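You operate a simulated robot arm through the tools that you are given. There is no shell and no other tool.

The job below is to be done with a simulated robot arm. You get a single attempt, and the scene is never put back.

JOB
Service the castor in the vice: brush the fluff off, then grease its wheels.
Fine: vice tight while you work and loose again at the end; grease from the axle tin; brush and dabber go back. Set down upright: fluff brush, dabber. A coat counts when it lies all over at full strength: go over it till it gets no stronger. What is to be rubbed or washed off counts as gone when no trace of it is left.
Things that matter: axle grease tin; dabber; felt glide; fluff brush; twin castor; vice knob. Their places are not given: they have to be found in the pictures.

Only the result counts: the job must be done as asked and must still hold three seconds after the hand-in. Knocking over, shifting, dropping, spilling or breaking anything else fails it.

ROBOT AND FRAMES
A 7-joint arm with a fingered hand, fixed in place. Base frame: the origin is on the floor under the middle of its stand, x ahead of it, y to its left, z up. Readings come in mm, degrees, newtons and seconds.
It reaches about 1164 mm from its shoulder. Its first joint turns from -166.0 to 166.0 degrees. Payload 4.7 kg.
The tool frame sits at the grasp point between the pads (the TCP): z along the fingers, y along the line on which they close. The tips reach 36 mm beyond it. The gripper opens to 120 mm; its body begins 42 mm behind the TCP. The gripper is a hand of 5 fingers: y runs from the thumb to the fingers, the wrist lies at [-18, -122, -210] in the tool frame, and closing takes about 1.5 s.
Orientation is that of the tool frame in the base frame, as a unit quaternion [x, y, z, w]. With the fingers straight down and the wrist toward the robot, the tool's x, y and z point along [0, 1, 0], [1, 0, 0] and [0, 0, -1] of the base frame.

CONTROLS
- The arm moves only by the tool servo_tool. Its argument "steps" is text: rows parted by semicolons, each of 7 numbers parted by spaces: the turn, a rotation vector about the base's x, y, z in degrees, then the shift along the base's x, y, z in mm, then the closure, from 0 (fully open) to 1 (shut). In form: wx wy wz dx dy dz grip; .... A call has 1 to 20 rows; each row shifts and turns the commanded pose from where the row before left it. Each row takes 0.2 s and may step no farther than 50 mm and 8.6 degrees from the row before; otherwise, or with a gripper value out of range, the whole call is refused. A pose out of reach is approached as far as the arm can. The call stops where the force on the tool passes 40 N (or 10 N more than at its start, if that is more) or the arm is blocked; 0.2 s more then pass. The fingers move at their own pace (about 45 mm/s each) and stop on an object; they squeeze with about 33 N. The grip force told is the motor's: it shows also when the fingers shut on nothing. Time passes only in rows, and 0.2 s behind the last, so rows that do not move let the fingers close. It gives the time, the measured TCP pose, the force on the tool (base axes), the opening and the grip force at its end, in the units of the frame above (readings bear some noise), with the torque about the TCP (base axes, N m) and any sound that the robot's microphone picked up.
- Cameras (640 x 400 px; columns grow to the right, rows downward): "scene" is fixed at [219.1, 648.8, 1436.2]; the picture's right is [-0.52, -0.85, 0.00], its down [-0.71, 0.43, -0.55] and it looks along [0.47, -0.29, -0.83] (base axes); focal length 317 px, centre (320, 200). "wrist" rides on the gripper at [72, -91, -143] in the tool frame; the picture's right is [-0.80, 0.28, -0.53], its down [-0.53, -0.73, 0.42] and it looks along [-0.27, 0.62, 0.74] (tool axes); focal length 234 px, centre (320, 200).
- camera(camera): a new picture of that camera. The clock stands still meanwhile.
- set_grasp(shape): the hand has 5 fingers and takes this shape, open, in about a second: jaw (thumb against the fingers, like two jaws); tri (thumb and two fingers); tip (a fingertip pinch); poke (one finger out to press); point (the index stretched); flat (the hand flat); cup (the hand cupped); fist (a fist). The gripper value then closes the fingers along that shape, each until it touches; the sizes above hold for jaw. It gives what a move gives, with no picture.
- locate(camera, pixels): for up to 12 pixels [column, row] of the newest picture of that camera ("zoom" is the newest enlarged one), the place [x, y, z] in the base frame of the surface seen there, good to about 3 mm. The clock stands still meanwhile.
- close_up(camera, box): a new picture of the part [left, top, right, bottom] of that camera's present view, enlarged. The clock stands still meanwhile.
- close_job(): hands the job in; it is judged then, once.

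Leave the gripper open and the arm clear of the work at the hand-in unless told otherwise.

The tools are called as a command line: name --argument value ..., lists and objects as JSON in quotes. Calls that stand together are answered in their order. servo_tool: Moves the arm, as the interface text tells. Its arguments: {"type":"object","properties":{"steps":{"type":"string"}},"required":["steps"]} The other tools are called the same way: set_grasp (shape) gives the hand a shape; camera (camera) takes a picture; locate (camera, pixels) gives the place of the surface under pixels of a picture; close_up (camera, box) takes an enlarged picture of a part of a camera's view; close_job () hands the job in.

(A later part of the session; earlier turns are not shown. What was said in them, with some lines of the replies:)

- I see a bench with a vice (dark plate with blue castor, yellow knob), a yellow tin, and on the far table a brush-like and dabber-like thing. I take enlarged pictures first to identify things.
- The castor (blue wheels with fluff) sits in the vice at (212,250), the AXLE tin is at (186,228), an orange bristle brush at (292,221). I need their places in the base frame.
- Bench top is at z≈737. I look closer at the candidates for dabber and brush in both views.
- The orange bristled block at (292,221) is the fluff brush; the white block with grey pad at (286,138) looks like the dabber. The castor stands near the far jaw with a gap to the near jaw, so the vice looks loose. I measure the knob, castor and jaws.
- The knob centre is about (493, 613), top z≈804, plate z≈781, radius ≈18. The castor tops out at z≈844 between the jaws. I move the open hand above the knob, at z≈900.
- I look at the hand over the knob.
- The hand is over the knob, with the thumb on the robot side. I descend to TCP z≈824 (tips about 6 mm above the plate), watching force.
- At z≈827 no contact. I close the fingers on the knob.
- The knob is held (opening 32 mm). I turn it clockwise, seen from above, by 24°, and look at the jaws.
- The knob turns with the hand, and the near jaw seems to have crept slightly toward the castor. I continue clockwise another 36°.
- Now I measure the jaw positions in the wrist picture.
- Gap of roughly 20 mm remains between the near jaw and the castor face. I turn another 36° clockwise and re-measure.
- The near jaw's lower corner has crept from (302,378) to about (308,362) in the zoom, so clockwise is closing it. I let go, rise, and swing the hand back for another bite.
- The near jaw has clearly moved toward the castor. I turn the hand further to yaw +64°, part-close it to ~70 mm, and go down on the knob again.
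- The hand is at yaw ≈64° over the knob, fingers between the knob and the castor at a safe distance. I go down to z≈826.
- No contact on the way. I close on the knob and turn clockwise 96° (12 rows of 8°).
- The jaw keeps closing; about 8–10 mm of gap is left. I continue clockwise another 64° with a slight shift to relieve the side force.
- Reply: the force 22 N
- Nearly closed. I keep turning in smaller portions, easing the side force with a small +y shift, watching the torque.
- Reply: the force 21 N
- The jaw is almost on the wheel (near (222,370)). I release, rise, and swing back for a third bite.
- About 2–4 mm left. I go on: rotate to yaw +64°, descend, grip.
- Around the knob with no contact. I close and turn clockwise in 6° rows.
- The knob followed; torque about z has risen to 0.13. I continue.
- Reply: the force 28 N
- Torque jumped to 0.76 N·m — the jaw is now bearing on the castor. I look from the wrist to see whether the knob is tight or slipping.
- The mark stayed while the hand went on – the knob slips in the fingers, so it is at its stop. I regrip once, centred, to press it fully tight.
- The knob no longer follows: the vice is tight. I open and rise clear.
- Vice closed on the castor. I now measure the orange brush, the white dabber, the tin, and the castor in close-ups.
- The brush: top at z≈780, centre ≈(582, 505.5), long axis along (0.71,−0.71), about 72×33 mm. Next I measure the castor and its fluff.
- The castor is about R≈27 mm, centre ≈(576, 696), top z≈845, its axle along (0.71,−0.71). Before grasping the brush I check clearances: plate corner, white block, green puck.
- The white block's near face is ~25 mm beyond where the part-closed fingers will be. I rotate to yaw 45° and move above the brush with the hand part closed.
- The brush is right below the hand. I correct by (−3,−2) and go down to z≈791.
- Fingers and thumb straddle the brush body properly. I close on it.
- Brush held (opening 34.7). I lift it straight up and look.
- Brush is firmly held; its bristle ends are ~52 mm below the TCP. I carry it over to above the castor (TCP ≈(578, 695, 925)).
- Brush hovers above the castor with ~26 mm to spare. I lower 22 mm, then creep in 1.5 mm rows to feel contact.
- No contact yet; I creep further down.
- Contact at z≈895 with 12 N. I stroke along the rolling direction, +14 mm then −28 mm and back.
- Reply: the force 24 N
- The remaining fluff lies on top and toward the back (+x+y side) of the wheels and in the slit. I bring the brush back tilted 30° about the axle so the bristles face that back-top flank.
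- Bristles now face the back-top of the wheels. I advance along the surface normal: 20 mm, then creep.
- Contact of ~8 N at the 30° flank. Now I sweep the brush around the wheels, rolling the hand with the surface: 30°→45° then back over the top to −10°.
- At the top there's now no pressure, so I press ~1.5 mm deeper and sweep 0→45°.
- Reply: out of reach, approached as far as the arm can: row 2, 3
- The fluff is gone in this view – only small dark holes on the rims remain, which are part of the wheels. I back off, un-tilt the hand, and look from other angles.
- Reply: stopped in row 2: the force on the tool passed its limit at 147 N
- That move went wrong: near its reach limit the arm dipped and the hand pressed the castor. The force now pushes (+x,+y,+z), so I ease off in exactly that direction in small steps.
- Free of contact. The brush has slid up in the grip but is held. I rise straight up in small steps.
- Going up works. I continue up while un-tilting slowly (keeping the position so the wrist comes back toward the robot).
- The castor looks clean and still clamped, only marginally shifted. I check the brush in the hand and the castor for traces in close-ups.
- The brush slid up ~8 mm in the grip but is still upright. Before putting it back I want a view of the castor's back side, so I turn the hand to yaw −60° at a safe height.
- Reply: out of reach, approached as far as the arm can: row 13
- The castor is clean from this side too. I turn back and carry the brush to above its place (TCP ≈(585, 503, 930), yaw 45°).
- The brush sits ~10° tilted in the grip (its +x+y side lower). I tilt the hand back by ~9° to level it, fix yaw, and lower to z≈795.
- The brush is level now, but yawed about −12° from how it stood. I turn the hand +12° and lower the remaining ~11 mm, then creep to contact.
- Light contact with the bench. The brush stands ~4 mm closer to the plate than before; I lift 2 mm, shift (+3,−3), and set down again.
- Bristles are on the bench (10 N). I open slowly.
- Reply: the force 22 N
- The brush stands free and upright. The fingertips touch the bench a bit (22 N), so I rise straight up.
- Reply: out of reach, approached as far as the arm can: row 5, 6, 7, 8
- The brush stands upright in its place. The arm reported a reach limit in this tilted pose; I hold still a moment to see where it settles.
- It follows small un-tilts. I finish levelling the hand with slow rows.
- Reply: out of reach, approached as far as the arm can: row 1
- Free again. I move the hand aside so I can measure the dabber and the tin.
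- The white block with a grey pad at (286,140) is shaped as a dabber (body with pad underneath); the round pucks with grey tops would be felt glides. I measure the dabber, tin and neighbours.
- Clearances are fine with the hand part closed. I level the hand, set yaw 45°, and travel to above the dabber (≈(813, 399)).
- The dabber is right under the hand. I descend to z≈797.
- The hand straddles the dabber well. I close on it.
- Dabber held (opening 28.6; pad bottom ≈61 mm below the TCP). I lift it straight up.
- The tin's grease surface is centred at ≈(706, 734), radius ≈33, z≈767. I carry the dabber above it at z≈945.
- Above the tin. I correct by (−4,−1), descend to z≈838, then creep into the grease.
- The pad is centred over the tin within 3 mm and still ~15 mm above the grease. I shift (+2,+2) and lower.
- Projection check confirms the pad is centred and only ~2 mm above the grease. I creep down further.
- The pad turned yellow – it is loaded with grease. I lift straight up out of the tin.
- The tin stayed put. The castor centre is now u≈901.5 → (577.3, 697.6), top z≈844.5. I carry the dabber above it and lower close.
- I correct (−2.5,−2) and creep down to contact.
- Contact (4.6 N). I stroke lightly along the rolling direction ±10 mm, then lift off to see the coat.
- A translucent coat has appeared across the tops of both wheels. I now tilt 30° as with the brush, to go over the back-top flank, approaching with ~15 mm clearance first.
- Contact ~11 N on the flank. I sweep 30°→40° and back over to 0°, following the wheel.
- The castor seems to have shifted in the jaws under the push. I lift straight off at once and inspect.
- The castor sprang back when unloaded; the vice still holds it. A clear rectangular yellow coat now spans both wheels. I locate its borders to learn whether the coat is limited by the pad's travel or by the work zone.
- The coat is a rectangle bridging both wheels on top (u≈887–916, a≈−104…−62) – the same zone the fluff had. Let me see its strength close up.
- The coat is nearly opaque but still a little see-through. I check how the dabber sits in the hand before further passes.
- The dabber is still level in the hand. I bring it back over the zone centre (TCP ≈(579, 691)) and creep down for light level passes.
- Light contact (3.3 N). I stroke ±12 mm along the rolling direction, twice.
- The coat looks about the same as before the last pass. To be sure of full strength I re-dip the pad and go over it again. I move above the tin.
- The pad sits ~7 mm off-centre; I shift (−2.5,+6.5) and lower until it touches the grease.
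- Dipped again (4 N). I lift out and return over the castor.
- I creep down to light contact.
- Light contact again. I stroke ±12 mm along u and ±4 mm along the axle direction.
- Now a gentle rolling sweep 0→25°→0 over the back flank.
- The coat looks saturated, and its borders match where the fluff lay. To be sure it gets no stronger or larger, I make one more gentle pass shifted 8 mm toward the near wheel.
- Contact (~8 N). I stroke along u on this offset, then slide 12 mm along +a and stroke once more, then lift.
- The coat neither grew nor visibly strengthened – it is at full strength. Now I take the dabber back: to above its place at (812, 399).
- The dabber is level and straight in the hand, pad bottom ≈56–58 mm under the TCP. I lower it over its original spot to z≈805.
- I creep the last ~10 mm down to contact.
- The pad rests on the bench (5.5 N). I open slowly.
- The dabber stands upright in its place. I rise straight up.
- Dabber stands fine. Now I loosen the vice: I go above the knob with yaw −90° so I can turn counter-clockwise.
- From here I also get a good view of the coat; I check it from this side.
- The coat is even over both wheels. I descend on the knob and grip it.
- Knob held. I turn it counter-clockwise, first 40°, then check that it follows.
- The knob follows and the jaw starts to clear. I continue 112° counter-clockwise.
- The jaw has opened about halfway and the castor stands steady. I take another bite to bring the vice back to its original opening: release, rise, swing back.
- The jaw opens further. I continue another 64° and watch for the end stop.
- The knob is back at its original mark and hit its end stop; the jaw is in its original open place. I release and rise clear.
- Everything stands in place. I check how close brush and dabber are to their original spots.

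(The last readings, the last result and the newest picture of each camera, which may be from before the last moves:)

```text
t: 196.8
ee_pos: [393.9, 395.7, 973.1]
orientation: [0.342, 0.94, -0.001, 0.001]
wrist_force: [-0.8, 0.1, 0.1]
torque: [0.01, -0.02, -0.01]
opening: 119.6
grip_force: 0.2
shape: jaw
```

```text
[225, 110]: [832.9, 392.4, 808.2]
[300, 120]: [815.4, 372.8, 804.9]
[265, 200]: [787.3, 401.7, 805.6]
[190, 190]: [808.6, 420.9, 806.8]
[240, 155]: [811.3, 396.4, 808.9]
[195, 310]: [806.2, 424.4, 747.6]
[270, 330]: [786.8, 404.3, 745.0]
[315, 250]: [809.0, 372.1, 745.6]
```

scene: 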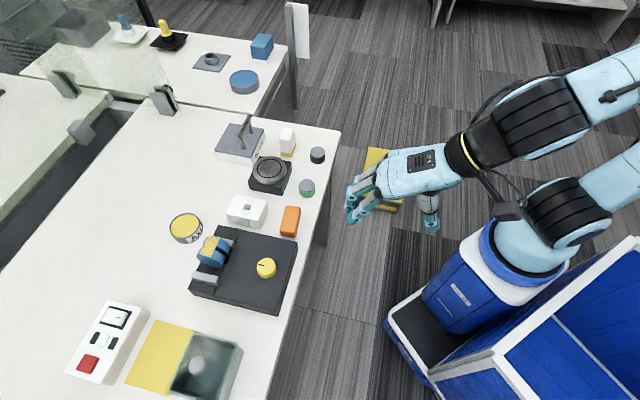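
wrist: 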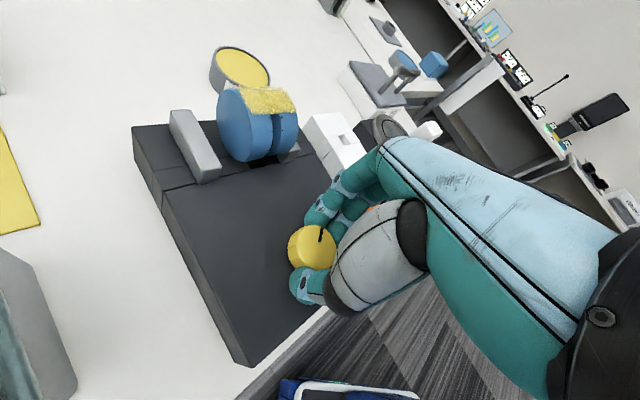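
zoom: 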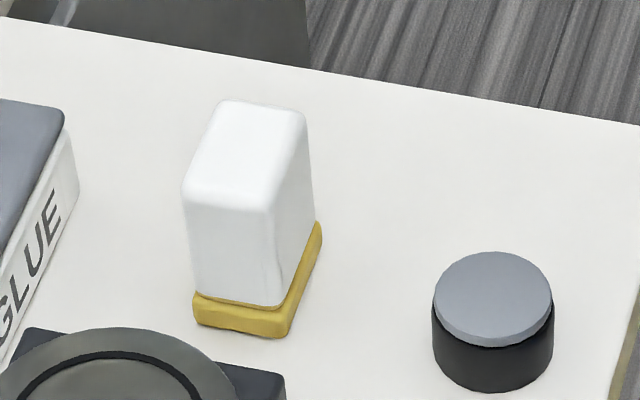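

Both tools are within a few millimetres of their original spots and upright. One last detailed look at the coat's edges.

close_up --camera "scene" --box '[200, 232, 226, 258]'

camera --camera "wrist"

```text
15.38 times, centred on (213, 245) of scene
```

zoom: 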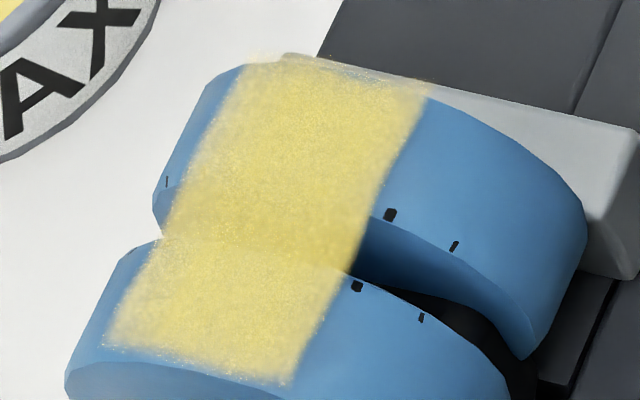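

```text
taken
```

wrist: 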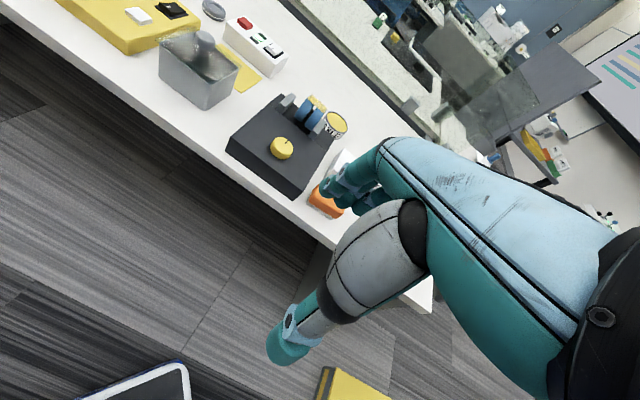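

The coat is even across both wheels, and no fluff shows. The vice is loose again with the knob at its starting mark. The brush and dabber are upright at their places, the hand is open and the arm is clear, so I hand the job in.

close_job

```text
The job is handed in.
```

The castor is serviced and the job is handed in. No result came back with the hand-in, so this is what I saw in the last pictures.

- **Fluff:** no trace showed from any side I could view, including the back of the wheels.
- **Grease:** there is an even coat from the axle tin on the top of both wheels, over the area where the fluff lay. I dipped twice. The last two passes made it look no stronger and no wider. The rest of the wheels took no grease, so I treated that area as all that was to be coated.
- **Vice:** I tightened it to its stop before brushing. It is loose again now, with the knob back at its starting mark and the jaw fully open.
- **Tools:** the brush and the dabber both stand upright, the brush about 6 mm and the dabber about 3 mm from where they stood.

Two things went less than cleanly:

- **Knock:** near its reach limit after brushing, the arm dipped and hit the castor once, at 147 N. The castor stayed clamped and the brush slid up in the hand, but nothing fell.
- **Shift:** that knock and the dabber's pressure each moved the castor a few millimetres in the jaws. It sprang most of the way back when unloaded.

The tin, the felt glides and the other things on the bench are where they were.
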